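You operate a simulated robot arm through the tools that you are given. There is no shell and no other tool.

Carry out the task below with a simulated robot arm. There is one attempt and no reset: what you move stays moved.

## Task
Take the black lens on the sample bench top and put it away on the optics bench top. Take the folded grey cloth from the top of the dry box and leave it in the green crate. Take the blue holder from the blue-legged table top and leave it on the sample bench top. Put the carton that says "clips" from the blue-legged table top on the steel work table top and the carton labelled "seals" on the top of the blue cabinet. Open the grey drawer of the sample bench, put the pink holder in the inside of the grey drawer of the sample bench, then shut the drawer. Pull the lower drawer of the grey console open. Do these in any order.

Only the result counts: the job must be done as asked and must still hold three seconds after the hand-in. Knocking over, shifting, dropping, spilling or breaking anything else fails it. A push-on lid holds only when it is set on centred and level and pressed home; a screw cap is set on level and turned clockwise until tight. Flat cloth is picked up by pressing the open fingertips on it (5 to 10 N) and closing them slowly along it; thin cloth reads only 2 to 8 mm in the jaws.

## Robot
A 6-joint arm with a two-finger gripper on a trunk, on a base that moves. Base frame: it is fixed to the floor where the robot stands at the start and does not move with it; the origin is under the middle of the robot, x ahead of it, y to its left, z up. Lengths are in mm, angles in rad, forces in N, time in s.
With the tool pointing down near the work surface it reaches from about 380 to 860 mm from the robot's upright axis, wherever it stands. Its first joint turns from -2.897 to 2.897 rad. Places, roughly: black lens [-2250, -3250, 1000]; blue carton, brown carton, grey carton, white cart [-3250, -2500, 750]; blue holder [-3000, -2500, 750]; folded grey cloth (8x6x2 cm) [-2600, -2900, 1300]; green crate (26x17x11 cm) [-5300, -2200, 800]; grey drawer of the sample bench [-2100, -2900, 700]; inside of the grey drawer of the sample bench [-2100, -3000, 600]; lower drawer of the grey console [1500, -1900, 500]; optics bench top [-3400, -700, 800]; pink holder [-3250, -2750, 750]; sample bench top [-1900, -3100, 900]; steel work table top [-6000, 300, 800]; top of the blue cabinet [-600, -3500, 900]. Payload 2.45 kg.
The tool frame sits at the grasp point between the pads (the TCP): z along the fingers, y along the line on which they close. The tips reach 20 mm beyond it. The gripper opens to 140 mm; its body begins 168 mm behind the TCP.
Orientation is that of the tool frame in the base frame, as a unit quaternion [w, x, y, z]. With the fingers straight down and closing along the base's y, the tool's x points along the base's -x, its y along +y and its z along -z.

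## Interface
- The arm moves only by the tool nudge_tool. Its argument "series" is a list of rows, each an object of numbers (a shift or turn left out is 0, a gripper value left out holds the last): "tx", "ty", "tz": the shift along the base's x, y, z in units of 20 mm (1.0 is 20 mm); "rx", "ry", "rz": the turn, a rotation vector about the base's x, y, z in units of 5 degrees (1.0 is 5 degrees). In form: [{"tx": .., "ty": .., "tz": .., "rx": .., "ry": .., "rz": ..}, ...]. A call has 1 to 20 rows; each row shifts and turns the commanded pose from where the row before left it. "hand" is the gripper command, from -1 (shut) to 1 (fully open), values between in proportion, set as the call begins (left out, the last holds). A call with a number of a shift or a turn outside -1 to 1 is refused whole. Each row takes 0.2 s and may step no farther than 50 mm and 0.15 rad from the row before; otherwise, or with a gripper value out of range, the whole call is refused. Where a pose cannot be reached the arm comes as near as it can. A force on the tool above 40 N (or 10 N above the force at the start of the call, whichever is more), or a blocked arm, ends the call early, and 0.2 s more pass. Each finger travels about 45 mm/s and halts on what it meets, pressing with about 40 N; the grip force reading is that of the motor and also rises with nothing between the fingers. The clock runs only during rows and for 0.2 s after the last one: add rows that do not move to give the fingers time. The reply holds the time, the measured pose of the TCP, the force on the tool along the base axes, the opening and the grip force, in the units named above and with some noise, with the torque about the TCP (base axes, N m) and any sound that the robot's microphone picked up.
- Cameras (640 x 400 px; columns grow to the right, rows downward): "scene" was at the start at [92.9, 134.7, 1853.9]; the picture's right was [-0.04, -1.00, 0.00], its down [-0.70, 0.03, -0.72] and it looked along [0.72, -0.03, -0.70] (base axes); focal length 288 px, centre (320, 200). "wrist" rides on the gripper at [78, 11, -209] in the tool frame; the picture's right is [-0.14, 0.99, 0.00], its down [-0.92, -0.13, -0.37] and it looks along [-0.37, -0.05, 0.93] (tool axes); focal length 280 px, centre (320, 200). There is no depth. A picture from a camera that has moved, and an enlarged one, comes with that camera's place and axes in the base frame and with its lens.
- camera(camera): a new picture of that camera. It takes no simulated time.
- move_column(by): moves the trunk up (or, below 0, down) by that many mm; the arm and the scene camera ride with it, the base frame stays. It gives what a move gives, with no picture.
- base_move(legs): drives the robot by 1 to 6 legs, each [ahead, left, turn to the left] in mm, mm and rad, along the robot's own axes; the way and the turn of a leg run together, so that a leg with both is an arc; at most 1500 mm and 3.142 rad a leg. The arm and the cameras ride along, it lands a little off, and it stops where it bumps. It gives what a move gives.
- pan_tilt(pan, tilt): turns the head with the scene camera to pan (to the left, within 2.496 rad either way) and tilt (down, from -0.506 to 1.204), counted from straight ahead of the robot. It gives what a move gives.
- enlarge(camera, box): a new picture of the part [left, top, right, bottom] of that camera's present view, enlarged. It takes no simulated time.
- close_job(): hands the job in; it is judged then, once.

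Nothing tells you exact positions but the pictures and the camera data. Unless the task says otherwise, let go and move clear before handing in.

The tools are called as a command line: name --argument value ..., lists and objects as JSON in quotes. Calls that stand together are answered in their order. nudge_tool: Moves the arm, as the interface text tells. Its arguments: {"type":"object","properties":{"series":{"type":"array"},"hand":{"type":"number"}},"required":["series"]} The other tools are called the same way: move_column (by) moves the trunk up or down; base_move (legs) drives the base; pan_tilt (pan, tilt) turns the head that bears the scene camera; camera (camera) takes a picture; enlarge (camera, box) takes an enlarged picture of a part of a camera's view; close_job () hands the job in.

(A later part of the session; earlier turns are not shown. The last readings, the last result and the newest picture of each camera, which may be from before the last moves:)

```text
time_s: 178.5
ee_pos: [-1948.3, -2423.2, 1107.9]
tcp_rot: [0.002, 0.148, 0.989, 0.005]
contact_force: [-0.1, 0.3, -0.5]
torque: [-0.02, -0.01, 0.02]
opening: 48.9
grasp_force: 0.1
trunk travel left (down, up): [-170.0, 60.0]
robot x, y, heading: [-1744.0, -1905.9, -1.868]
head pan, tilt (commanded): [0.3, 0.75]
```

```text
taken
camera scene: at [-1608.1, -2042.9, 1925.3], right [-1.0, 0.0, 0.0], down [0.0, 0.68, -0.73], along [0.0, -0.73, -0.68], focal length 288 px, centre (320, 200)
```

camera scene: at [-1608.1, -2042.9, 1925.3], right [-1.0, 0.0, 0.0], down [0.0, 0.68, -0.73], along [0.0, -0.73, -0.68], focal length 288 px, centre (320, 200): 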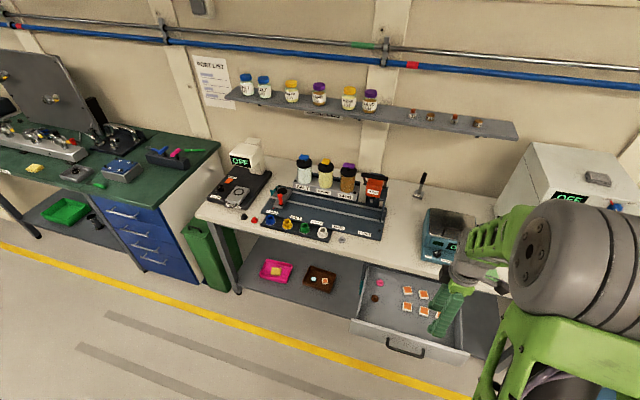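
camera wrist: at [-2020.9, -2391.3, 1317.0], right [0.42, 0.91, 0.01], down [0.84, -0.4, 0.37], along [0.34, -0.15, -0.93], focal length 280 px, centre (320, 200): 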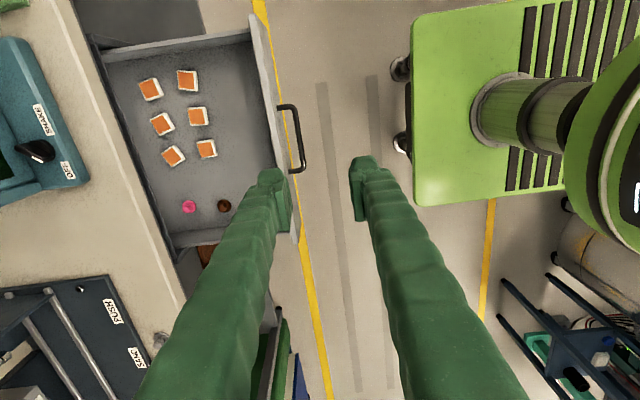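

The drawer is open; it holds six small chips, a pink disc and a brown disc, with free floor near the front. Next I'll sidestep west along the aisle to face the blue-legged table.

base_move --legs '[[0, -1100, 0]]'

pan_tilt --pan 0.3 --tilt 0.7

camera --camera "scene"

pan_tilt --pan -0.5 --tilt 0.7

camera --camera "scene"

camera --camera "wrist"

```text
time_s: 188.2
ee_pos: [-2972.3, -2114.0, 1108.4]
tcp_rot: [0.001, 0.144, 0.99, 0.005]
contact_force: [0.5, 0.8, -0.2]
torque: [0.0, -0.02, 0.01]
opening: 48.9
grasp_force: 0.2
trunk travel left (down, up): [-170.0, 60.0]
robot x, y, heading: [-2765.9, -1598.1, -1.856]
head pan, tilt (commanded): [0.3, 0.75]
```

```text
time_s: 188.8
ee_pos: [-2972.2, -2113.6, 1108.9]
tcp_rot: [0.001, 0.144, 0.99, 0.005]
contact_force: [0.7, 0.0, 0.1]
torque: [0.0, 0.01, -0.02]
opening: 49.0
grasp_force: 0.0
trunk travel left (down, up): [-170.0, 60.0]
robot x, y, heading: [-2767.8, -1600.7, -1.86]
head pan, tilt (commanded): [0.3, 0.7]
```

```text
taken
camera scene: at [-2634.6, -1734.9, 1929.6], right [-1.0, -0.01, 0.0], down [-0.01, 0.64, -0.76], along [0.01, -0.76, -0.64], focal length 288 px, centre (320, 200)
```

scene: 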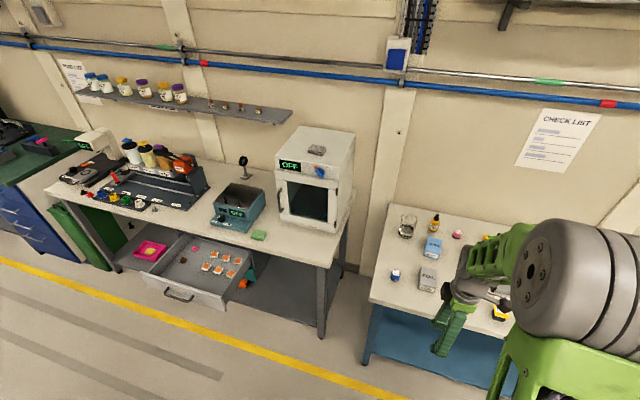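

```text
time_s: 190.0
ee_pos: [-2972.3, -2114.6, 1108.7]
tcp_rot: [0.0, 0.145, 0.989, 0.005]
contact_force: [1.2, -0.3, -0.3]
torque: [0.0, 0.02, 0.05]
opening: 49.1
grasp_force: 0.0
trunk travel left (down, up): [-170.0, 60.0]
robot x, y, heading: [-2770.6, -1596.8, -1.864]
head pan, tilt (commanded): [-0.499, 0.7]
```

```text
taken
camera scene: at [-2695.7, -1709.9, 1929.7], right [-0.71, 0.71, 0.0], down [0.46, 0.45, -0.76], along [-0.54, -0.54, -0.64], focal length 288 px, centre (320, 200)
```

scene: 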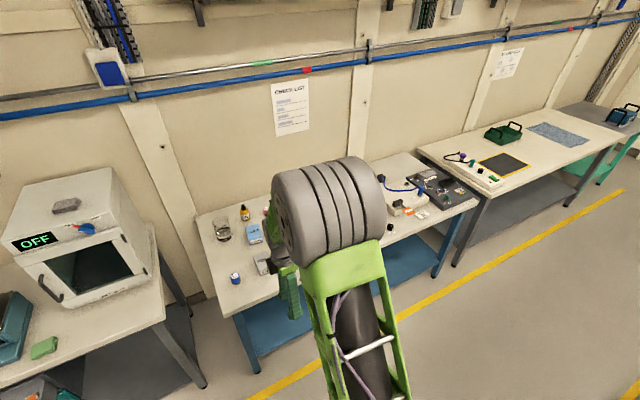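

```text
taken
camera wrist: at [-3045.1, -2084.0, 1317.3], right [0.41, 0.91, 0.01], down [0.84, -0.39, 0.37], along [0.34, -0.14, -0.93], focal length 280 px, centre (320, 200)
```

wrist: 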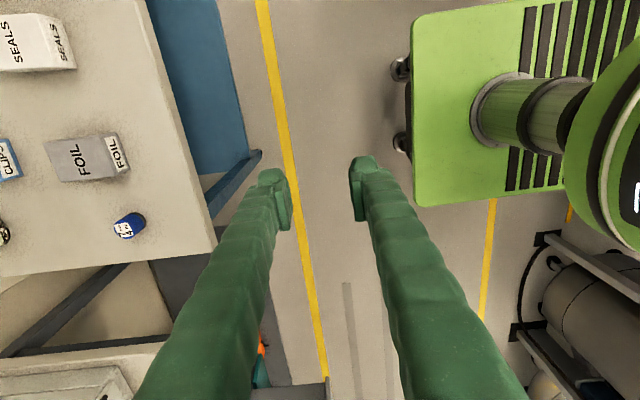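

pan_tilt --pan 0.2 --tilt 0.7

enlarge --camera "scene" --box '[320, 190, 480, 320]'

enlarge --camera "scene" --box '[200, 120, 360, 260]'

```text
time_s: 191.1
ee_pos: [-2972.9, -2115.0, 1107.8]
tcp_rot: [0.001, 0.145, 0.989, 0.005]
contact_force: [0.1, 0.1, 0.3]
torque: [0.01, 0.01, 0.02]
opening: 48.8
grasp_force: 0.0
trunk travel left (down, up): [-170.0, 60.0]
robot x, y, heading: [-2767.6, -1599.3, -1.856]
head pan, tilt (commanded): [0.201, 0.7]
```

```text
3.08 times, centred on (400, 255) of scene
camera zoom: at [-2643.1, -1734.5, 1929.7], right [-1.0, 0.09, 0.0], down [0.06, 0.64, -0.76], along [-0.07, -0.76, -0.64], focal length 886 px, centre (74, 31)
```

zoom: 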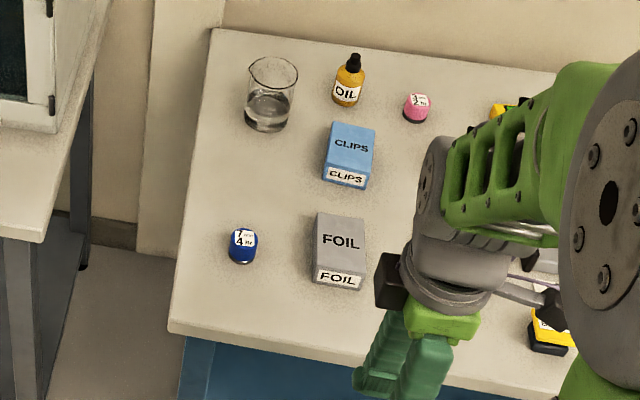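

```text
2.86 times, centred on (280, 190) of scene
camera zoom: at [-2643.1, -1734.5, 1929.7], right [-1.0, 0.09, 0.0], down [0.06, 0.64, -0.76], along [-0.07, -0.76, -0.64], focal length 823 px, centre (434, 229)
```

zoom: 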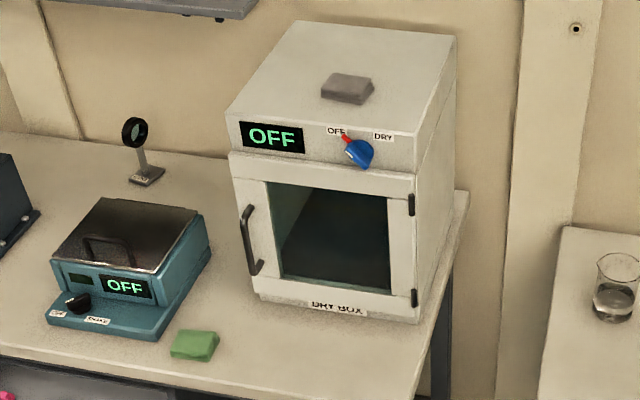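

Triangulation agrees well: the table top is near z 800, pink holder near [-3340, -2783], blue holder [-2970, -2523], clips [-3188, -2689], seals [-3282, -2444], with a water beaker at the back corner to avoid. I'll drive up to the table in line with the pink holder.

base_move --legs '[[0, -200, -0.01], [460, 0, 0]]'

camera --camera "wrist"

camera --camera "scene"

```text
time_s: 195.9
ee_pos: [-3306.7, -2503.2, 1107.3]
tcp_rot: [0.001, 0.147, 0.989, 0.006]
contact_force: [-0.8, 0.7, -0.4]
torque: [0.03, -0.01, 0.03]
opening: 48.9
grasp_force: 0.0
trunk travel left (down, up): [-170.0, 60.0]
robot x, y, heading: [-3101.5, -1985.9, -1.86]
head pan, tilt (commanded): [0.201, 0.7]
```

```text
taken
camera wrist: at [-3379.9, -2473.0, 1317.0], right [0.42, 0.91, 0.01], down [0.84, -0.39, 0.37], along [0.34, -0.14, -0.93], focal length 280 px, centre (320, 200)
```

wrist: 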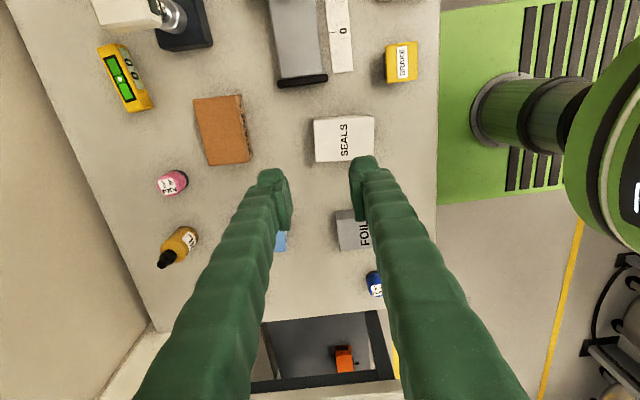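

```text
taken
camera scene: at [-2976.3, -2125.6, 1929.6], right [-1.0, 0.09, 0.0], down [0.06, 0.64, -0.76], along [-0.07, -0.76, -0.64], focal length 288 px, centre (320, 200)
```

scene: 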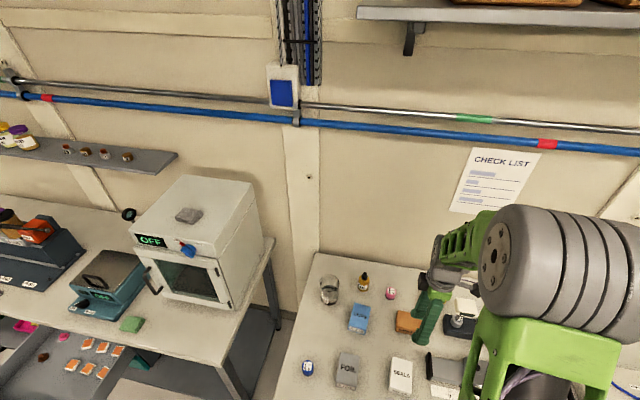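

I'm in place; the wrist view puts the pink holder at about [-3344, -2783]. I'll extend over it, open the jaws, and look down.

nudge_tool --series '[{"tx": -0.13, "ty": -0.99}, {"tx": -0.13, "ty": -0.99}, {"tx": -0.13, "ty": -0.99}, {"tx": -0.13, "ty": -0.99}, {"tx": -0.13, "ty": -0.99}, {"tx": -0.13, "ty": -0.99}, {"tx": -0.13, "ty": -0.99}, {"tx": -0.13, "ty": -0.99}, {"tx": -0.13, "ty": -0.99}, {"tx": -0.13, "ty": -0.99}, {"tx": -0.13, "ty": -0.99}, {"tx": -0.13, "ty": -0.99}, {"tx": -0.13, "ty": -0.99}, {"tx": -0.13, "ty": -0.99}]' --hand 0.15

camera --camera "wrist"

```text
time_s: 198.9
ee_pos: [-3342.7, -2781.2, 1108.4]
tcp_rot: [0.0, 0.147, 0.989, 0.005]
contact_force: [-0.3, 0.3, -0.2]
torque: [0.03, 0.01, -0.01]
opening: 80.4
grasp_force: 0.1
trunk travel left (down, up): [-170.0, 60.0]
robot x, y, heading: [-3098.3, -1987.1, -1.862]
head pan, tilt (commanded): [0.201, 0.7]
```

```text
taken
camera wrist: at [-3415.6, -2750.9, 1317.6], right [0.42, 0.91, 0.01], down [0.84, -0.39, 0.37], along [0.34, -0.15, -0.93], focal length 280 px, centre (320, 200)
```

wrist: 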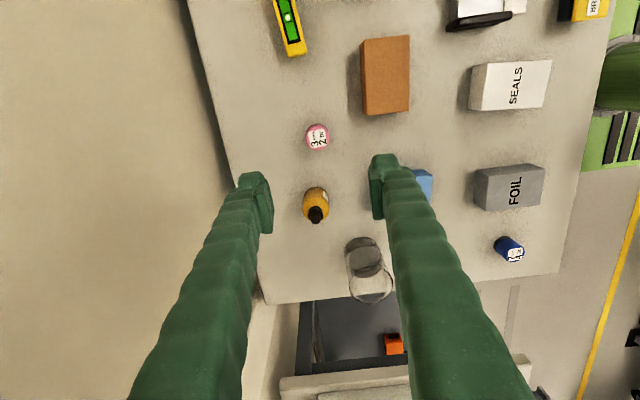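

The pink holder is centred under the jaws. Descending in two stages.

nudge_tool --series '[{"tz": -1}, {"tz": -1}, {"tz": -1}, {"tz": -1}, {"tz": -1}, {"tz": -1}, {"tz": -1}, {"tz": -1}, {"tz": -1}, {"tz": -1}]'

camera --camera "wrist"

```text
time_s: 201.1
ee_pos: [-3343.6, -2779.6, 906.6]
tcp_rot: [0.0, 0.147, 0.989, 0.005]
contact_force: [0.5, 0.0, -0.4]
torque: [0.0, -0.01, 0.02]
opening: 80.8
grasp_force: 0.2
trunk travel left (down, up): [-170.0, 60.0]
robot x, y, heading: [-3098.6, -1990.6, -1.87]
head pan, tilt (commanded): [0.201, 0.7]
```

```text
taken
camera wrist: at [-3416.4, -2748.7, 1116.3], right [0.42, 0.91, 0.01], down [0.84, -0.39, 0.37], along [0.34, -0.15, -0.93], focal length 280 px, centre (320, 200)
```

wrist: 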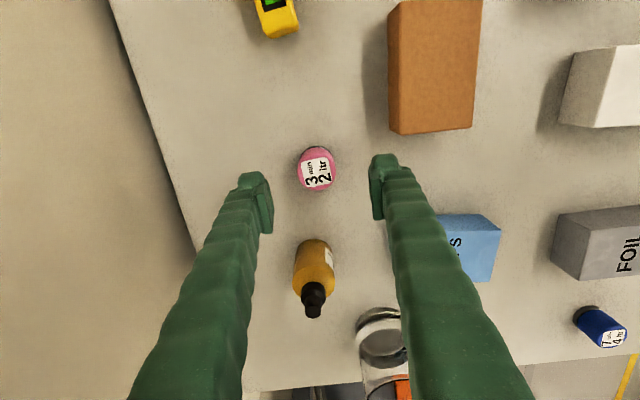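

nudge_tool --series '[{"tz": -1}, {"tz": -1}, {"tz": -1}, {"tz": -0.95}, {}]'

camera --camera "wrist"

```text
time_s: 202.3
ee_pos: [-3344.4, -2780.1, 830.1]
tcp_rot: [0.001, 0.147, 0.989, 0.005]
contact_force: [0.0, 0.4, -0.5]
torque: [0.01, -0.01, -0.02]
opening: 80.4
grasp_force: 0.0
trunk travel left (down, up): [-170.0, 60.0]
robot x, y, heading: [-3098.4, -1989.5, -1.866]
head pan, tilt (commanded): [0.201, 0.7]
```

```text
taken
camera wrist: at [-3416.0, -2749.1, 1038.9], right [0.42, 0.91, 0.01], down [0.84, -0.39, 0.37], along [0.34, -0.15, -0.93], focal length 280 px, centre (320, 200)
```

wrist: 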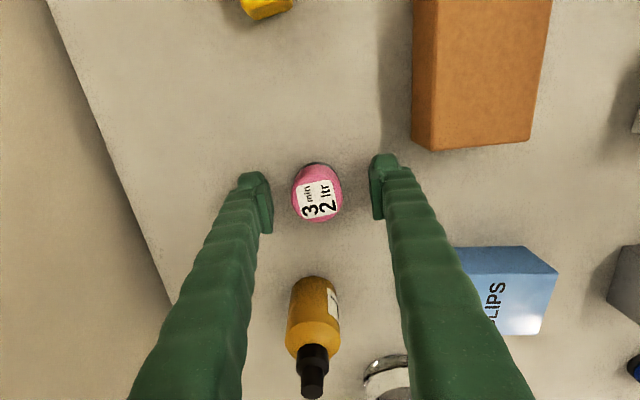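

nudge_tool --series '[{"tz": -0.3}, {}]'

nudge_tool --series '[{}, {}, {}, {}, {}]' --hand -1

nudge_tool --series '[{"tz": 1}, {"tz": 1}, {"tz": 1}]'

camera --camera "wrist"

```text
time_s: 202.9
ee_pos: [-3342.6, -2780.0, 825.3]
tcp_rot: [0.0, 0.147, 0.989, 0.006]
contact_force: [1.5, -0.5, -0.4]
torque: [-0.04, 0.01, -0.01]
opening: 80.6
grasp_force: 0.0
trunk travel left (down, up): [-170.0, 60.0]
robot x, y, heading: [-3100.0, -1987.1, -1.867]
head pan, tilt (commanded): [0.201, 0.7]
```

```text
time_s: 204.1
ee_pos: [-3344.8, -2780.0, 824.0]
tcp_rot: [0.0, 0.147, 0.989, 0.005]
contact_force: [0.6, 0.8, 0.2]
torque: [-0.05, 0.03, 0.01]
opening: 38.3
grasp_force: 39.9
trunk travel left (down, up): [-170.0, 60.0]
robot x, y, heading: [-3097.2, -1990.9, -1.867]
head pan, tilt (commanded): [0.201, 0.7]
```

```text
time_s: 204.9
ee_pos: [-3343.3, -2779.3, 883.6]
tcp_rot: [0.001, 0.146, 0.989, 0.005]
contact_force: [-0.4, 0.6, -0.5]
torque: [-0.02, 0.03, -0.01]
opening: 38.1
grasp_force: 39.9
trunk travel left (down, up): [-170.0, 60.0]
robot x, y, heading: [-3099.4, -1986.5, -1.86]
head pan, tilt (commanded): [0.201, 0.7]
```

```text
taken
camera wrist: at [-3415.5, -2749.5, 1093.2], right [0.42, 0.91, 0.01], down [0.84, -0.39, 0.37], along [0.34, -0.14, -0.93], focal length 280 px, centre (320, 200)
```

wrist: 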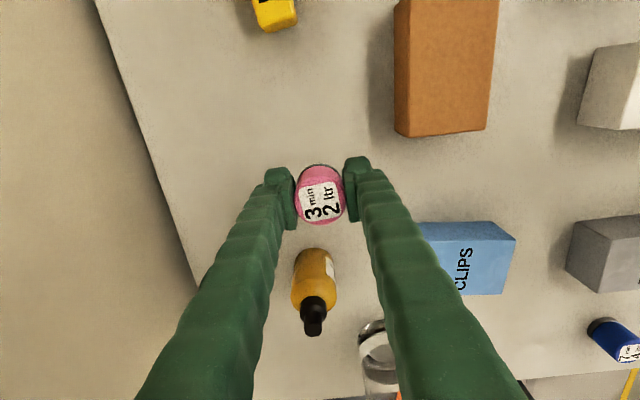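

The pink holder is firmly held (38 mm). I'll lift it clear, retract, and drive back to the open drawer.

nudge_tool --series '[{"tz": 1}, {"tz": 1}, {"tz": 1}, {"tz": 1}, {"tz": 1}, {"tz": 1}, {"tz": 1}, {"tz": 1}, {"tz": 1}, {"tz": 1}]'

nudge_tool --series '[{"tx": 0.294, "ty": 0.956}, {"tx": 0.294, "ty": 0.956}, {"tx": 0.294, "ty": 0.956}, {"tx": 0.294, "ty": 0.956}, {"tx": 0.294, "ty": 0.956}, {"tx": 0.294, "ty": 0.956}, {"tx": 0.294, "ty": 0.956}, {"tx": 0.294, "ty": 0.956}, {"tx": 0.294, "ty": 0.956}, {"tx": 0.294, "ty": 0.956}, {"tx": 0.294, "ty": 0.956}, {"tx": 0.294, "ty": 0.956}]'

base_move --legs '[[-460, 0, 0], [0, 1260, 0]]'

camera --camera "wrist"

```text
time_s: 207.1
ee_pos: [-3344.5, -2779.6, 1083.2]
tcp_rot: [0.0, 0.148, 0.989, 0.005]
contact_force: [0.4, 0.1, -1.2]
torque: [-0.05, 0.03, -0.01]
opening: 38.2
grasp_force: 39.7
trunk travel left (down, up): [-170.0, 60.0]
robot x, y, heading: [-3100.8, -1986.9, -1.864]
head pan, tilt (commanded): [0.201, 0.7]
```

```text
time_s: 209.7
ee_pos: [-3272.5, -2550.3, 1083.0]
tcp_rot: [0.001, 0.147, 0.989, 0.004]
contact_force: [0.0, -0.8, -1.7]
torque: [-0.01, 0.02, -0.01]
opening: 37.9
grasp_force: 40.7
trunk travel left (down, up): [-170.0, 60.0]
robot x, y, heading: [-3101.8, -1988.8, -1.861]
head pan, tilt (commanded): [0.201, 0.7]
```

```text
time_s: 223.0
ee_pos: [-1977.0, -2482.5, 1083.4]
tcp_rot: [0.001, 0.154, 0.988, 0.006]
contact_force: [-0.4, -0.5, -1.2]
torque: [0.02, -0.01, -0.01]
opening: 37.8
grasp_force: 39.6
trunk travel left (down, up): [-170.0, 60.0]
robot x, y, heading: [-1797.2, -1926.7, -1.881]
head pan, tilt (commanded): [0.201, 0.7]
```

```text
taken
camera wrist: at [-2048.6, -2450.2, 1292.1], right [0.43, 0.9, 0.01], down [0.84, -0.41, 0.37], along [0.33, -0.15, -0.93], focal length 280 px, centre (320, 200)
```

wrist: 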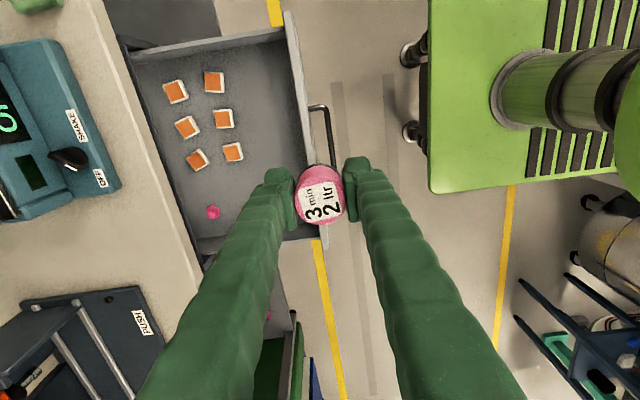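

enlarge --camera "wrist" --box '[110, 0, 350, 260]'

```text
1.54 times, centred on (230, 130) of wrist
camera zoom: at [-2048.6, -2450.2, 1292.1], right [0.43, 0.9, 0.01], down [0.84, -0.41, 0.37], along [0.33, -0.15, -0.93], focal length 431 px, centre (458, 308)
```

zoom: 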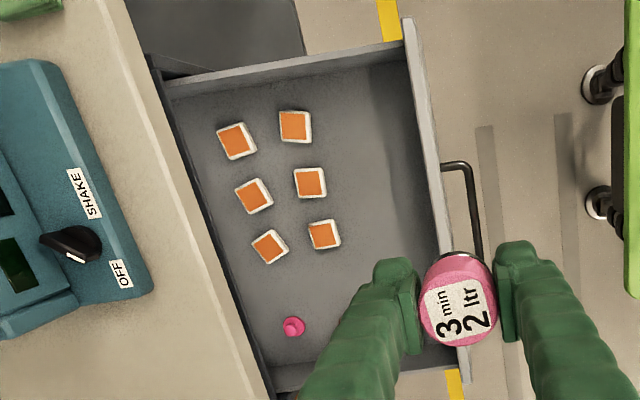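

The drawer is in place below. I'll set the holder in the clear strip near the drawer front, around [-1942, -2610], away from the chips. Moving over it first.

nudge_tool --series '[{"tx": 0.25, "ty": -0.91}, {"tx": 0.25, "ty": -0.91}, {"tx": 0.25, "ty": -0.91}, {"tx": 0.25, "ty": -0.91}, {"tx": 0.25, "ty": -0.91}, {"tx": 0.25, "ty": -0.91}, {"tx": 0.25, "ty": -0.91}, {"tz": -1}, {"tz": -1}, {"tz": -1}, {"tz": -1}, {"tz": -1}, {"tz": -1}]'

camera --camera "wrist"

```text
time_s: 225.8
ee_pos: [-1943.2, -2609.6, 962.9]
tcp_rot: [0.0, 0.155, 0.988, 0.006]
contact_force: [0.5, -0.1, -1.1]
torque: [0.01, -0.02, -0.01]
opening: 38.0
grasp_force: 40.0
trunk travel left (down, up): [-170.0, 60.0]
robot x, y, heading: [-1794.2, -1924.7, -1.886]
head pan, tilt (commanded): [0.201, 0.7]
```

```text
taken
camera wrist: at [-2015.1, -2578.7, 1172.4], right [0.43, 0.9, 0.01], down [0.84, -0.41, 0.37], along [0.33, -0.15, -0.93], focal length 280 px, centre (320, 200)
```

wrist: 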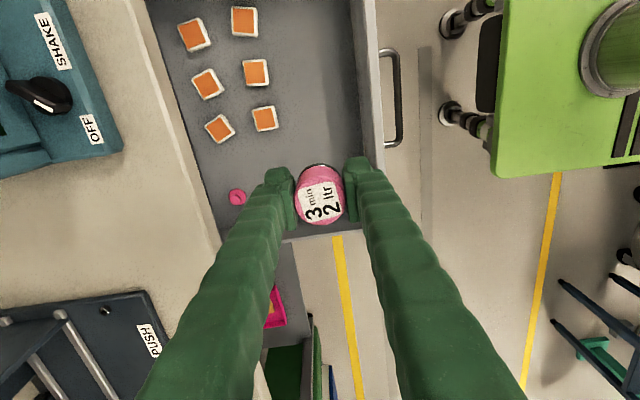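

nudge_tool --series '[{"tz": -1}, {"tz": -1}, {"tz": -1}, {"tz": -1}, {"tz": -1}, {"tz": -1}, {"tz": -1}, {"tz": -1}, {"tz": -1}, {"tz": -1}, {"tz": -1}]'

camera --camera "wrist"

camera --camera "scene"

```text
time_s: 228.2
ee_pos: [-1942.0, -2610.1, 742.0]
tcp_rot: [0.0, 0.155, 0.988, 0.005]
contact_force: [-0.2, -0.7, 0.0]
torque: [0.04, 0.03, -0.01]
opening: 38.0
grasp_force: 40.2
trunk travel left (down, up): [-170.0, 60.0]
robot x, y, heading: [-1794.5, -1920.6, -1.884]
head pan, tilt (commanded): [0.201, 0.7]
```

```text
taken
camera wrist: at [-2014.1, -2577.3, 951.7], right [0.43, 0.9, 0.01], down [0.84, -0.41, 0.37], along [0.33, -0.15, -0.93], focal length 280 px, centre (320, 200)
```

wrist: 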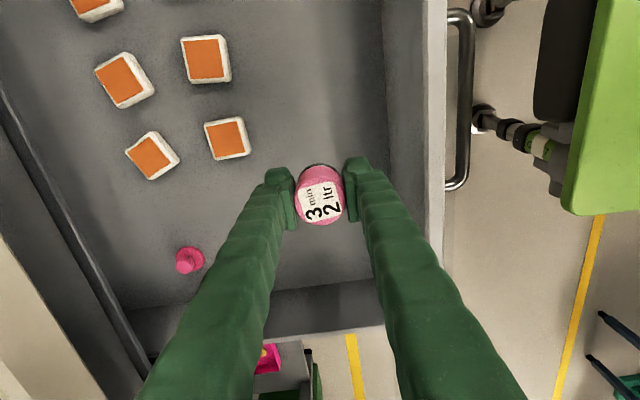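

```text
taken
camera scene: at [-1672.6, -2060.9, 1929.6], right [-0.99, 0.11, 0.0], down [0.07, 0.64, -0.76], along [-0.08, -0.76, -0.64], focal length 288 px, centre (320, 200)
```

scene: 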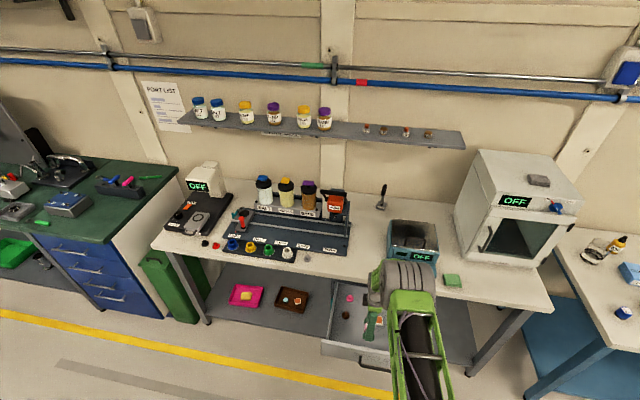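

nudge_tool --series '[{"tz": -0.75}, {"tz": -0.75}, {"tz": -0.75}]'

nudge_tool --series '[{"tz": -0.25}, {"tz": -0.25}]'

nudge_tool --series '[{"tz": -0.25}, {"tz": -0.25}]'

```text
time_s: 229.0
ee_pos: [-1941.4, -2610.0, 697.2]
tcp_rot: [0.001, 0.155, 0.988, 0.006]
contact_force: [-0.3, -0.6, -1.6]
torque: [0.02, 0.0, 0.02]
opening: 37.7
grasp_force: 40.3
trunk travel left (down, up): [-170.0, 60.0]
robot x, y, heading: [-1796.0, -1920.8, -1.884]
head pan, tilt (commanded): [0.201, 0.7]
```

```text
time_s: 229.6
ee_pos: [-1941.9, -2609.1, 689.0]
tcp_rot: [0.001, 0.154, 0.988, 0.005]
contact_force: [0.4, 0.6, -0.7]
torque: [0.0, 0.0, 0.0]
opening: 37.7
grasp_force: 39.9
trunk travel left (down, up): [-170.0, 60.0]
robot x, y, heading: [-1793.4, -1921.3, -1.884]
head pan, tilt (commanded): [0.201, 0.7]
```

```text
time_s: 230.2
ee_pos: [-1941.1, -2608.0, 678.1]
tcp_rot: [0.001, 0.155, 0.988, 0.005]
contact_force: [-0.7, 0.7, -1.6]
torque: [-0.03, -0.04, 0.0]
opening: 37.8
grasp_force: 40.3
trunk travel left (down, up): [-170.0, 60.0]
robot x, y, heading: [-1793.8, -1923.4, -1.878]
head pan, tilt (commanded): [0.201, 0.7]
```

nudge_tool --series '[{"tz": -0.2}, {"tz": -0.2}]'

nudge_tool --series '[{"tz": -0.2}, {"tz": -0.2}]'

camera --camera "wrist"

```text
time_s: 230.8
ee_pos: [-1940.1, -2607.9, 671.1]
tcp_rot: [0.001, 0.155, 0.988, 0.005]
contact_force: [-0.2, -0.4, -1.3]
torque: [0.01, 0.02, 0.0]
opening: 37.7
grasp_force: 39.6
trunk travel left (down, up): [-170.0, 60.0]
robot x, y, heading: [-1795.9, -1922.7, -1.885]
head pan, tilt (commanded): [0.201, 0.7]
```

```text
time_s: 231.4
ee_pos: [-1942.2, -2613.0, 667.5]
tcp_rot: [0.0, 0.155, 0.988, 0.0]
contact_force: [0.4, -1.5, 36.9]
torque: [-0.01, 0.02, -0.2]
opening: 37.6
grasp_force: 40.1
trunk travel left (down, up): [-170.0, 60.0]
robot x, y, heading: [-1793.4, -1921.5, -1.883]
head pan, tilt (commanded): [0.201, 0.7]
```

```text
taken
camera wrist: at [-2014.3, -2579.0, 876.6], right [0.43, 0.9, 0.0], down [0.84, -0.4, 0.37], along [0.33, -0.16, -0.93], focal length 280 px, centre (320, 200)
```

wrist: 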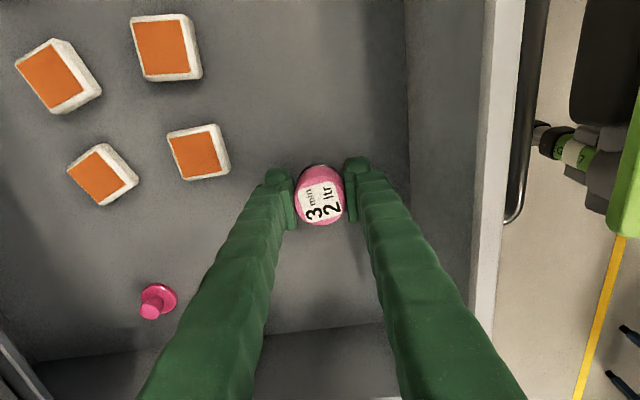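

It's resting on the drawer floor (36.9 N contact at z 667). I'll ease off, open gently, and lift out.

nudge_tool --series '[{"tz": 0.15}, {}]'

nudge_tool --series '[{}, {}, {}]' --hand -0.1

nudge_tool --series '[{"tz": 0.5}, {"tz": 0.5}, {"tz": 1}, {"tz": 1}, {"tz": 1}, {"tz": 1}, {"tz": 1}, {"tz": 1}, {"tz": 1}, {"tz": 1}, {"tz": 1}, {"tz": 1}, {"tz": 1}, {"tz": 1}]'

camera --camera "wrist"

```text
time_s: 232.0
ee_pos: [-1941.3, -2610.2, 665.9]
tcp_rot: [0.0, 0.155, 0.988, 0.003]
contact_force: [4.5, -2.2, 31.7]
torque: [-0.17, -0.05, -0.05]
opening: 37.8
grasp_force: 40.1
trunk travel left (down, up): [-170.0, 60.0]
robot x, y, heading: [-1793.5, -1923.4, -1.878]
head pan, tilt (commanded): [0.201, 0.7]
```

```text
time_s: 232.8
ee_pos: [-1943.1, -2609.1, 664.3]
tcp_rot: [0.001, 0.155, 0.988, 0.005]
contact_force: [-1.2, 0.3, -1.1]
torque: [0.0, 0.03, -0.01]
opening: 63.3
grasp_force: 0.2
trunk travel left (down, up): [-170.0, 60.0]
robot x, y, heading: [-1792.8, -1920.7, -1.885]
head pan, tilt (commanded): [0.201, 0.7]
```

```text
time_s: 235.8
ee_pos: [-1941.0, -2608.9, 924.8]
tcp_rot: [0.001, 0.154, 0.988, 0.005]
contact_force: [0.3, 0.5, -0.7]
torque: [0.02, -0.01, 0.0]
opening: 63.0
grasp_force: 0.0
trunk travel left (down, up): [-170.0, 60.0]
robot x, y, heading: [-1792.0, -1926.0, -1.879]
head pan, tilt (commanded): [0.201, 0.7]
```

```text
taken
camera wrist: at [-2013.7, -2576.7, 1133.2], right [0.43, 0.9, 0.01], down [0.84, -0.41, 0.37], along [0.33, -0.15, -0.93], focal length 280 px, centre (320, 200)
```

wrist: 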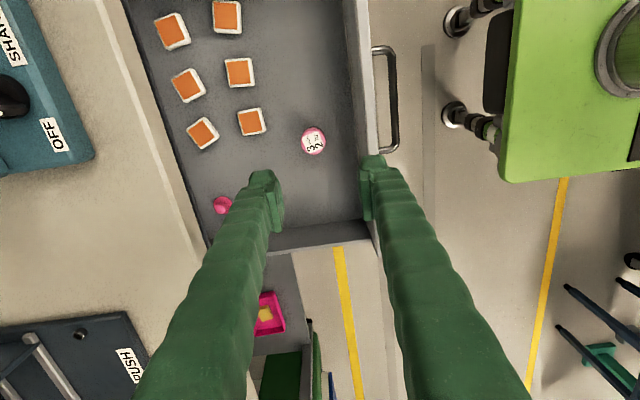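

The pink holder stands in the drawer, clear of everything. Now I'll close the jaws, move to the aisle side of the drawer front, tilt the fingers, and push it shut.

nudge_tool --series '[{"tz": 1}, {"tz": 1}, {"tz": 1}, {"tx": 0.06, "ty": 1}, {"tx": 0.06, "ty": 1}, {"tx": 0.06, "ty": 1}, {"tx": 0.06, "ty": 1}, {"tx": 0.06, "ty": 1}, {"tx": 0.06, "ty": 1}, {"tx": 0.06, "ty": 1}, {"tx": 0.06, "ty": 1}, {"tx": 0.06, "ty": 1}, {"tx": 0.06, "ty": 1}, {"tx": 0.06, "ty": 0.45}]' --hand -1

nudge_tool --series '[{"tz": -1, "rx": -0.956, "ry": 0.294}, {"tz": -1, "rx": -0.956, "ry": 0.294}, {"tz": -1, "rx": -0.956, "ry": 0.294}, {"tz": -1, "rx": -0.956, "ry": 0.294}, {"tz": -1, "rx": -0.956, "ry": 0.294}, {"tz": -1, "rx": -0.956, "ry": 0.294}, {"tz": -1, "rx": -0.956, "ry": 0.294}, {"tz": -1, "rx": -0.956, "ry": 0.294}, {"tz": -1, "rx": -0.956, "ry": 0.294}]'

camera --camera "wrist"

```text
time_s: 238.8
ee_pos: [-1928.7, -2400.7, 983.7]
tcp_rot: [0.001, 0.155, 0.988, 0.005]
contact_force: [0.7, -0.1, 0.1]
torque: [-0.04, 0.01, -0.04]
opening: 0.0
grasp_force: 29.2
trunk travel left (down, up): [-170.0, 60.0]
robot x, y, heading: [-1797.6, -1918.4, -1.878]
head pan, tilt (commanded): [0.201, 0.7]
```

```text
time_s: 240.8
ee_pos: [-1929.7, -2399.6, 803.8]
tcp_rot: [-0.053, 0.143, 0.914, -0.375]
contact_force: [0.2, -0.8, 0.5]
torque: [-0.01, -0.01, -0.02]
opening: 0.0
grasp_force: 29.1
trunk travel left (down, up): [-170.0, 60.0]
robot x, y, heading: [-1793.9, -1919.7, -1.882]
head pan, tilt (commanded): [0.201, 0.7]
```

```text
taken
camera wrist: at [-1958.5, -2230.0, 945.3], right [0.35, 0.63, -0.69], down [0.93, -0.12, 0.36], along [0.14, -0.77, -0.62], focal length 280 px, centre (320, 200)
```

wrist: 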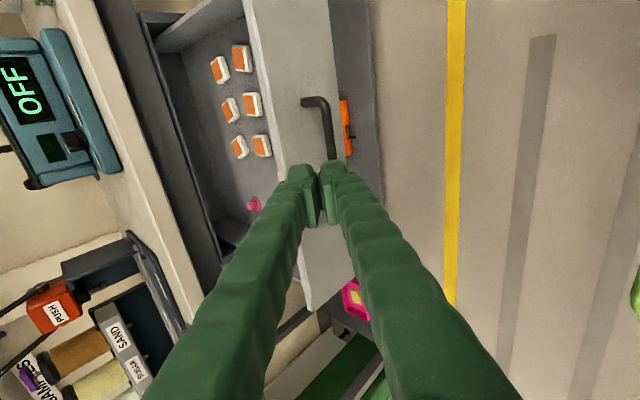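

The tilted approach is reachable. I'll drop to just above bar height and push on the drawer front.

nudge_tool --series '[{"tz": -1}, {"tz": -1}, {"tz": -1}, {"tx": -0.294, "ty": -0.956}, {"tx": -0.294, "ty": -0.956}, {"tx": -0.294, "ty": -0.956}]'

nudge_tool --series '[{"tx": -0.147, "ty": -0.478}, {"tx": -0.147, "ty": -0.478}, {"tx": -0.147, "ty": -0.478}, {"tx": -0.147, "ty": -0.478}]'

camera --camera "wrist"

```text
time_s: 242.2
ee_pos: [-1944.9, -2459.0, 742.8]
tcp_rot: [-0.054, 0.143, 0.915, -0.374]
contact_force: [1.2, 0.1, 0.9]
torque: [-0.02, 0.01, 0.01]
opening: 0.0
grasp_force: 30.1
trunk travel left (down, up): [-170.0, 60.0]
robot x, y, heading: [-1795.4, -1918.8, -1.881]
head pan, tilt (commanded): [0.201, 0.7]
```

```text
time_s: 243.2
ee_pos: [-1958.7, -2496.1, 744.8]
tcp_rot: [-0.053, 0.143, 0.915, -0.374]
contact_force: [0.7, 0.2, 0.7]
torque: [0.05, -0.01, 0.06]
opening: 0.2
grasp_force: 29.5
trunk travel left (down, up): [-170.0, 60.0]
robot x, y, heading: [-1794.3, -1919.5, -1.886]
head pan, tilt (commanded): [0.201, 0.7]
```

```text
taken
camera wrist: at [-1987.6, -2326.3, 885.7], right [0.35, 0.63, -0.69], down [0.92, -0.12, 0.36], along [0.15, -0.77, -0.63], focal length 280 px, centre (320, 200)
```

wrist: 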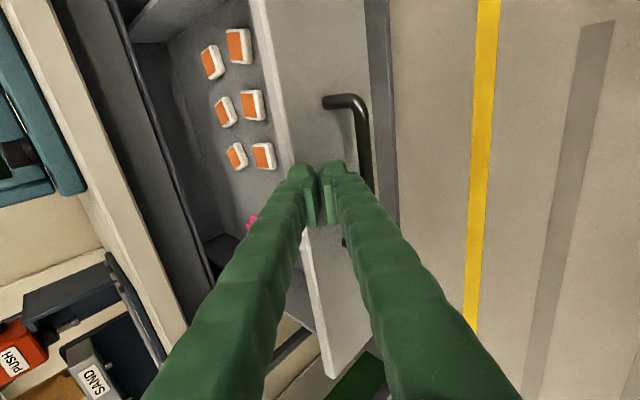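

nudge_tool --series '[{"tx": -0.147, "ty": -0.478}, {"tx": -0.147, "ty": -0.478}, {"tx": -0.147, "ty": -0.478}, {"tx": -0.147, "ty": -0.478}, {"tx": -0.147, "ty": -0.478}, {"tx": -0.147, "ty": -0.478}]'

camera --camera "wrist"

```text
time_s: 244.6
ee_pos: [-1974.2, -2553.0, 744.5]
tcp_rot: [-0.054, 0.143, 0.915, -0.374]
contact_force: [0.1, 0.1, 0.0]
torque: [-0.04, 0.02, 0.02]
opening: 0.1
grasp_force: 29.4
trunk travel left (down, up): [-170.0, 60.0]
robot x, y, heading: [-1795.7, -1919.1, -1.88]
head pan, tilt (commanded): [0.201, 0.7]
```

```text
taken
camera wrist: at [-2004.2, -2382.2, 886.0], right [0.35, 0.63, -0.69], down [0.93, -0.12, 0.36], along [0.15, -0.77, -0.63], focal length 280 px, centre (320, 200)
```

wrist: 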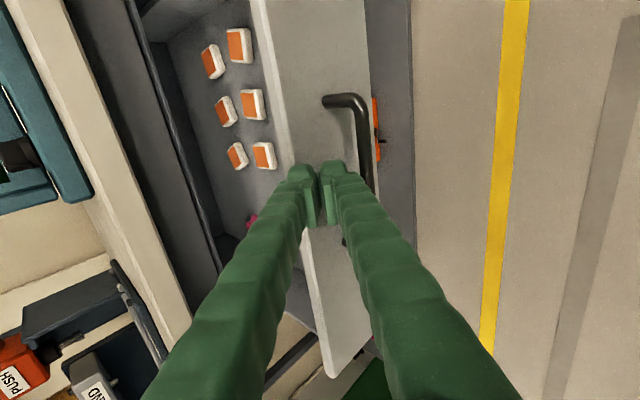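

The drawer is sliding in smoothly with the fingers. Continuing the push.

nudge_tool --series '[{"tx": -0.147, "ty": -0.478}, {"tx": -0.147, "ty": -0.478}, {"tx": -0.147, "ty": -0.478}, {"tx": -0.147, "ty": -0.478}, {"tx": -0.147, "ty": -0.478}, {"tx": -0.147, "ty": -0.478}, {"tx": -0.147, "ty": -0.478}, {"tx": -0.147, "ty": -0.478}, {"tx": -0.147, "ty": -0.478}, {"tx": -0.147, "ty": -0.478}, {"tx": -0.147, "ty": -0.478}, {"tx": -0.147, "ty": -0.478}]'

camera --camera "wrist"

```text
time_s: 247.2
ee_pos: [-2010.5, -2668.7, 745.4]
tcp_rot: [-0.054, 0.143, 0.914, -0.375]
contact_force: [0.2, 0.3, -0.1]
torque: [0.02, 0.0, 0.02]
opening: 0.1
grasp_force: 29.2
trunk travel left (down, up): [-170.0, 60.0]
robot x, y, heading: [-1797.7, -1917.6, -1.883]
head pan, tilt (commanded): [0.201, 0.7]
```

```text
taken
camera wrist: at [-2039.0, -2498.5, 886.4], right [0.35, 0.63, -0.69], down [0.93, -0.12, 0.36], along [0.15, -0.77, -0.62], focal length 280 px, centre (320, 200)
```

wrist: 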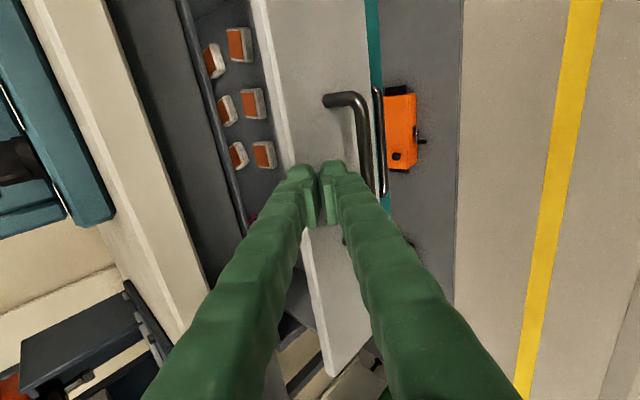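

nudge_tool --series '[{"tx": -0.147, "ty": -0.478}, {"tx": -0.147, "ty": -0.478}, {"tx": -0.147, "ty": -0.478}, {"tx": -0.147, "ty": -0.478}, {"tx": -0.147, "ty": -0.478}]'

nudge_tool --series '[{"tx": -0.074, "ty": -0.239}, {"tx": -0.074, "ty": -0.239}, {"tx": -0.074, "ty": -0.239}, {"tx": -0.074, "ty": -0.239}]'

camera --camera "wrist"

```text
time_s: 248.4
ee_pos: [-2022.8, -2719.7, 745.8]
tcp_rot: [-0.054, 0.143, 0.914, -0.375]
contact_force: [-0.4, -0.3, -0.9]
torque: [-0.04, 0.0, 0.01]
opening: 0.0
grasp_force: 29.7
trunk travel left (down, up): [-170.0, 60.0]
robot x, y, heading: [-1793.1, -1918.9, -1.88]
head pan, tilt (commanded): [0.201, 0.7]
```

```text
time_s: 249.4
ee_pos: [-2030.2, -2731.1, 744.9]
tcp_rot: [-0.053, 0.143, 0.916, -0.371]
contact_force: [8.2, 23.2, 9.1]
torque: [-0.19, 0.02, 0.11]
opening: 0.2
grasp_force: 29.4
trunk travel left (down, up): [-170.0, 60.0]
robot x, y, heading: [-1788.7, -1923.0, -1.88]
head pan, tilt (commanded): [0.201, 0.7]
```

```text
taken
camera wrist: at [-2058.5, -2562.0, 885.8], right [0.35, 0.63, -0.69], down [0.92, -0.12, 0.36], along [0.15, -0.76, -0.63], focal length 280 px, centre (320, 200)
```

wrist: 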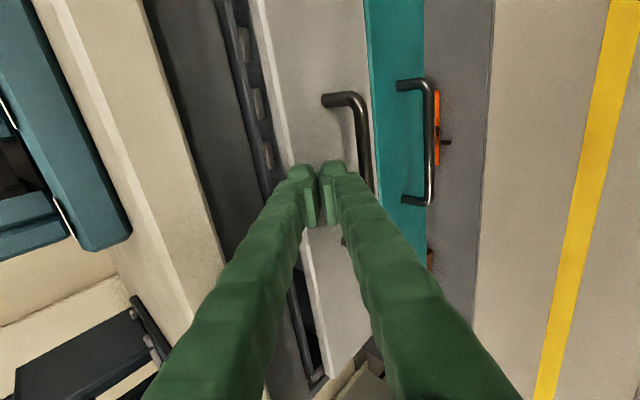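

Force rose to 23 N and motion stopped with the handle back at its closed position, so the drawer is shut. I'll back off and verify.

nudge_tool --series '[{"tx": -0.05, "ty": -0.15}, {}, {"tx": 0.294, "ty": 0.956}, {"tx": 0.294, "ty": 0.956}, {"tx": 0.294, "ty": 0.956}, {"tx": 0.294, "ty": 0.956}, {"tx": 0.294, "ty": 0.956}, {"tx": 0.294, "ty": 0.956}, {"tx": 0.294, "ty": 0.956}, {"tx": 0.294, "ty": 0.956}]'

nudge_tool --series '[{"tz": 1, "rx": 0.956, "ry": -0.294}, {"tz": 1, "rx": 0.956, "ry": -0.294}, {"tz": 1, "rx": 0.956, "ry": -0.294}, {"tz": 1, "rx": 0.956, "ry": -0.294}, {"tz": 1, "rx": 0.956, "ry": -0.294}, {"tz": 1, "rx": 0.956, "ry": -0.294}, {"tz": 1, "rx": 0.956, "ry": -0.294}, {"tz": 1, "rx": 0.956, "ry": -0.294}, {"tz": 1, "rx": 0.956, "ry": -0.294}, {"tz": 1}, {"tz": 1}, {"tz": 1}, {"tz": 1}, {"tz": 1}, {"tz": 1}, {"tz": 1}, {"tz": 1}]'

camera --camera "wrist"

camera --camera "scene"

```text
time_s: 249.9
ee_pos: [-2028.8, -2731.4, 739.4]
tcp_rot: [-0.053, 0.144, 0.917, -0.369]
contact_force: [2.9, 7.3, -0.1]
torque: [-0.02, -0.01, -0.03]
opening: 0.0
grasp_force: 29.2
trunk travel left (down, up): [-170.0, 60.0]
robot x, y, heading: [-1790.5, -1920.0, -1.88]
head pan, tilt (commanded): [0.201, 0.7]
stopped in row 2: the force on the tool passed its limit at 43 N (the readings are from after the stop); the commanded pose is now the measured one
```

```text
time_s: 250.9
ee_pos: [-2025.2, -2721.7, 809.8]
tcp_rot: [-0.027, 0.15, 0.968, -0.198]
contact_force: [-0.4, 1.3, -0.7]
torque: [0.0, 0.02, 0.04]
opening: 0.3
grasp_force: 29.4
trunk travel left (down, up): [-170.0, 60.0]
robot x, y, heading: [-1795.4, -1922.8, -1.886]
head pan, tilt (commanded): [0.201, 0.7]
stopped in row 5: the force on the tool passed its limit at 48 N (the readings are from after the stop); the commanded pose is now the measured one
```

```text
taken
camera wrist: at [-2072.5, -2610.7, 996.4], right [0.41, 0.83, -0.39], down [0.88, -0.25, 0.4], along [0.23, -0.5, -0.83], focal length 280 px, centre (320, 200)
```

wrist: 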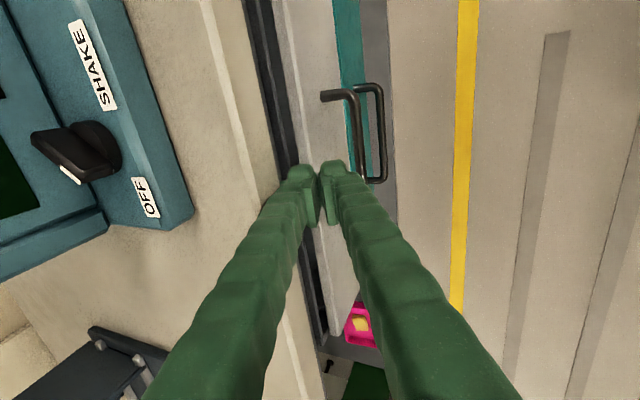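

```text
taken
camera scene: at [-1672.0, -2058.8, 1929.9], right [-0.99, 0.11, 0.0], down [0.07, 0.64, -0.77], along [-0.08, -0.76, -0.64], focal length 288 px, centre (320, 200)
```

scene: 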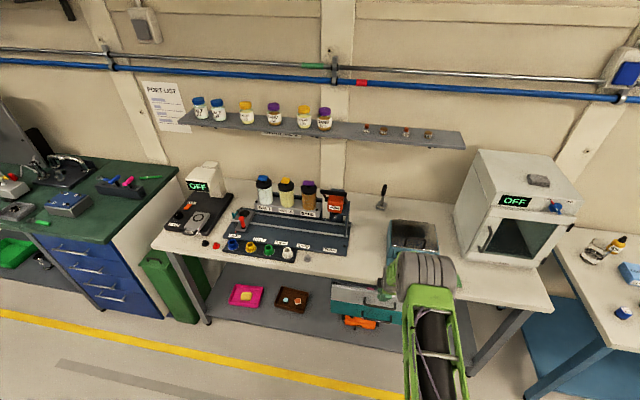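

The stop guard cut my retreat short, so the second move brushed the bench edge; the force is back to zero and nothing looks displaced. I'll retreat straight back now.

nudge_tool --series '[{"tx": 0.294, "ty": 0.956}, {"tx": 0.294, "ty": 0.956}, {"tx": 0.294, "ty": 0.956}, {"tx": 0.294, "ty": 0.956}, {"tx": 0.294, "ty": 0.956}, {"tx": 0.294, "ty": 0.956}, {"tx": 0.294, "ty": 0.956}, {"tx": 0.294, "ty": 0.956}]'

camera --camera "wrist"

```text
time_s: 252.7
ee_pos: [-1977.6, -2569.4, 808.8]
tcp_rot: [-0.027, 0.15, 0.968, -0.198]
contact_force: [0.8, -0.2, 0.8]
torque: [0.0, 0.02, 0.02]
opening: 0.0
grasp_force: 29.0
trunk travel left (down, up): [-170.0, 60.0]
robot x, y, heading: [-1794.9, -1922.8, -1.886]
head pan, tilt (commanded): [0.201, 0.7]
```

```text
taken
camera wrist: at [-2025.2, -2458.4, 996.3], right [0.41, 0.83, -0.39], down [0.88, -0.25, 0.4], along [0.23, -0.5, -0.83], focal length 280 px, centre (320, 200)
```

wrist: 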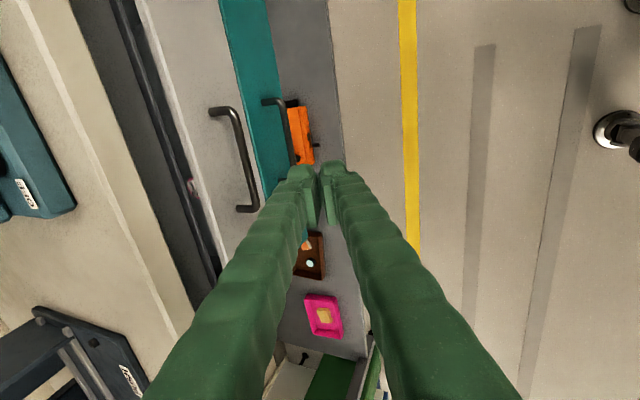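

The handle lines up with the teal drawer's handle (both near b = -3198), so the grey drawer is properly shut. Now I'll return the tool to vertical and raise it.

nudge_tool --series '[{"tz": 1, "rx": 0.956, "ry": -0.294}, {"tz": 1, "rx": 0.956, "ry": -0.294}, {"tz": 1, "rx": 0.956, "ry": -0.294}, {"tz": 1, "rx": 0.956, "ry": -0.294}, {"tz": 1, "rx": 0.57, "ry": -0.175}, {"tz": 1}, {"tz": 1}, {"tz": 1}, {"tz": 1}, {"tz": 1}, {"tz": 1}, {"tz": 1}, {"tz": 1}, {"tz": 1}, {"tz": 1}]' --hand 0.15

nudge_tool --series '[{"tx": 0.294, "ty": 0.956}, {"tx": 0.294, "ty": 0.956}, {"tx": 0.294, "ty": 0.956}, {"tx": 0.294, "ty": 0.956}, {"tx": 0.294, "ty": 0.956}]'

enlarge --camera "scene" --box '[300, 130, 560, 340]'

```text
time_s: 255.9
ee_pos: [-1976.3, -2568.8, 1109.9]
tcp_rot: [0.001, 0.153, 0.988, -0.001]
contact_force: [-0.2, 0.7, 0.0]
torque: [0.01, -0.03, -0.01]
opening: 80.5
grasp_force: 0.0
trunk travel left (down, up): [-170.0, 60.0]
robot x, y, heading: [-1795.5, -1924.1, -1.878]
head pan, tilt (commanded): [0.201, 0.7]
```

```text
time_s: 257.1
ee_pos: [-1949.3, -2474.0, 1107.3]
tcp_rot: [0.001, 0.153, 0.988, -0.001]
contact_force: [-0.3, -0.3, 0.7]
torque: [-0.02, -0.01, 0.01]
opening: 80.5
grasp_force: 0.0
trunk travel left (down, up): [-170.0, 60.0]
robot x, y, heading: [-1793.5, -1923.7, -1.883]
head pan, tilt (commanded): [0.201, 0.7]
```

```text
1.90 times, centred on (430, 235) of scene
camera zoom: at [-1672.1, -2059.0, 1929.7], right [-0.99, 0.11, 0.0], down [0.07, 0.64, -0.77], along [-0.08, -0.76, -0.64], focal length 549 px, centre (110, 133)
```

zoom: 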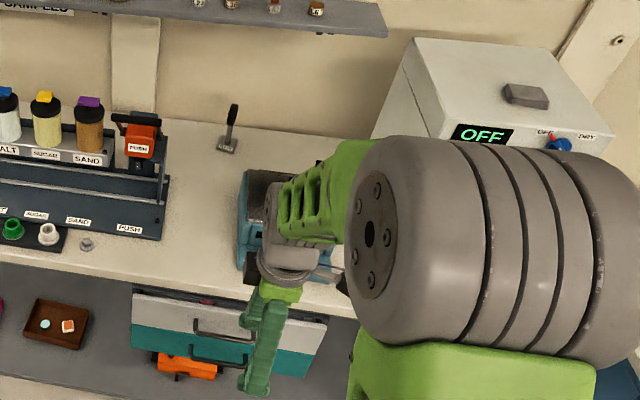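

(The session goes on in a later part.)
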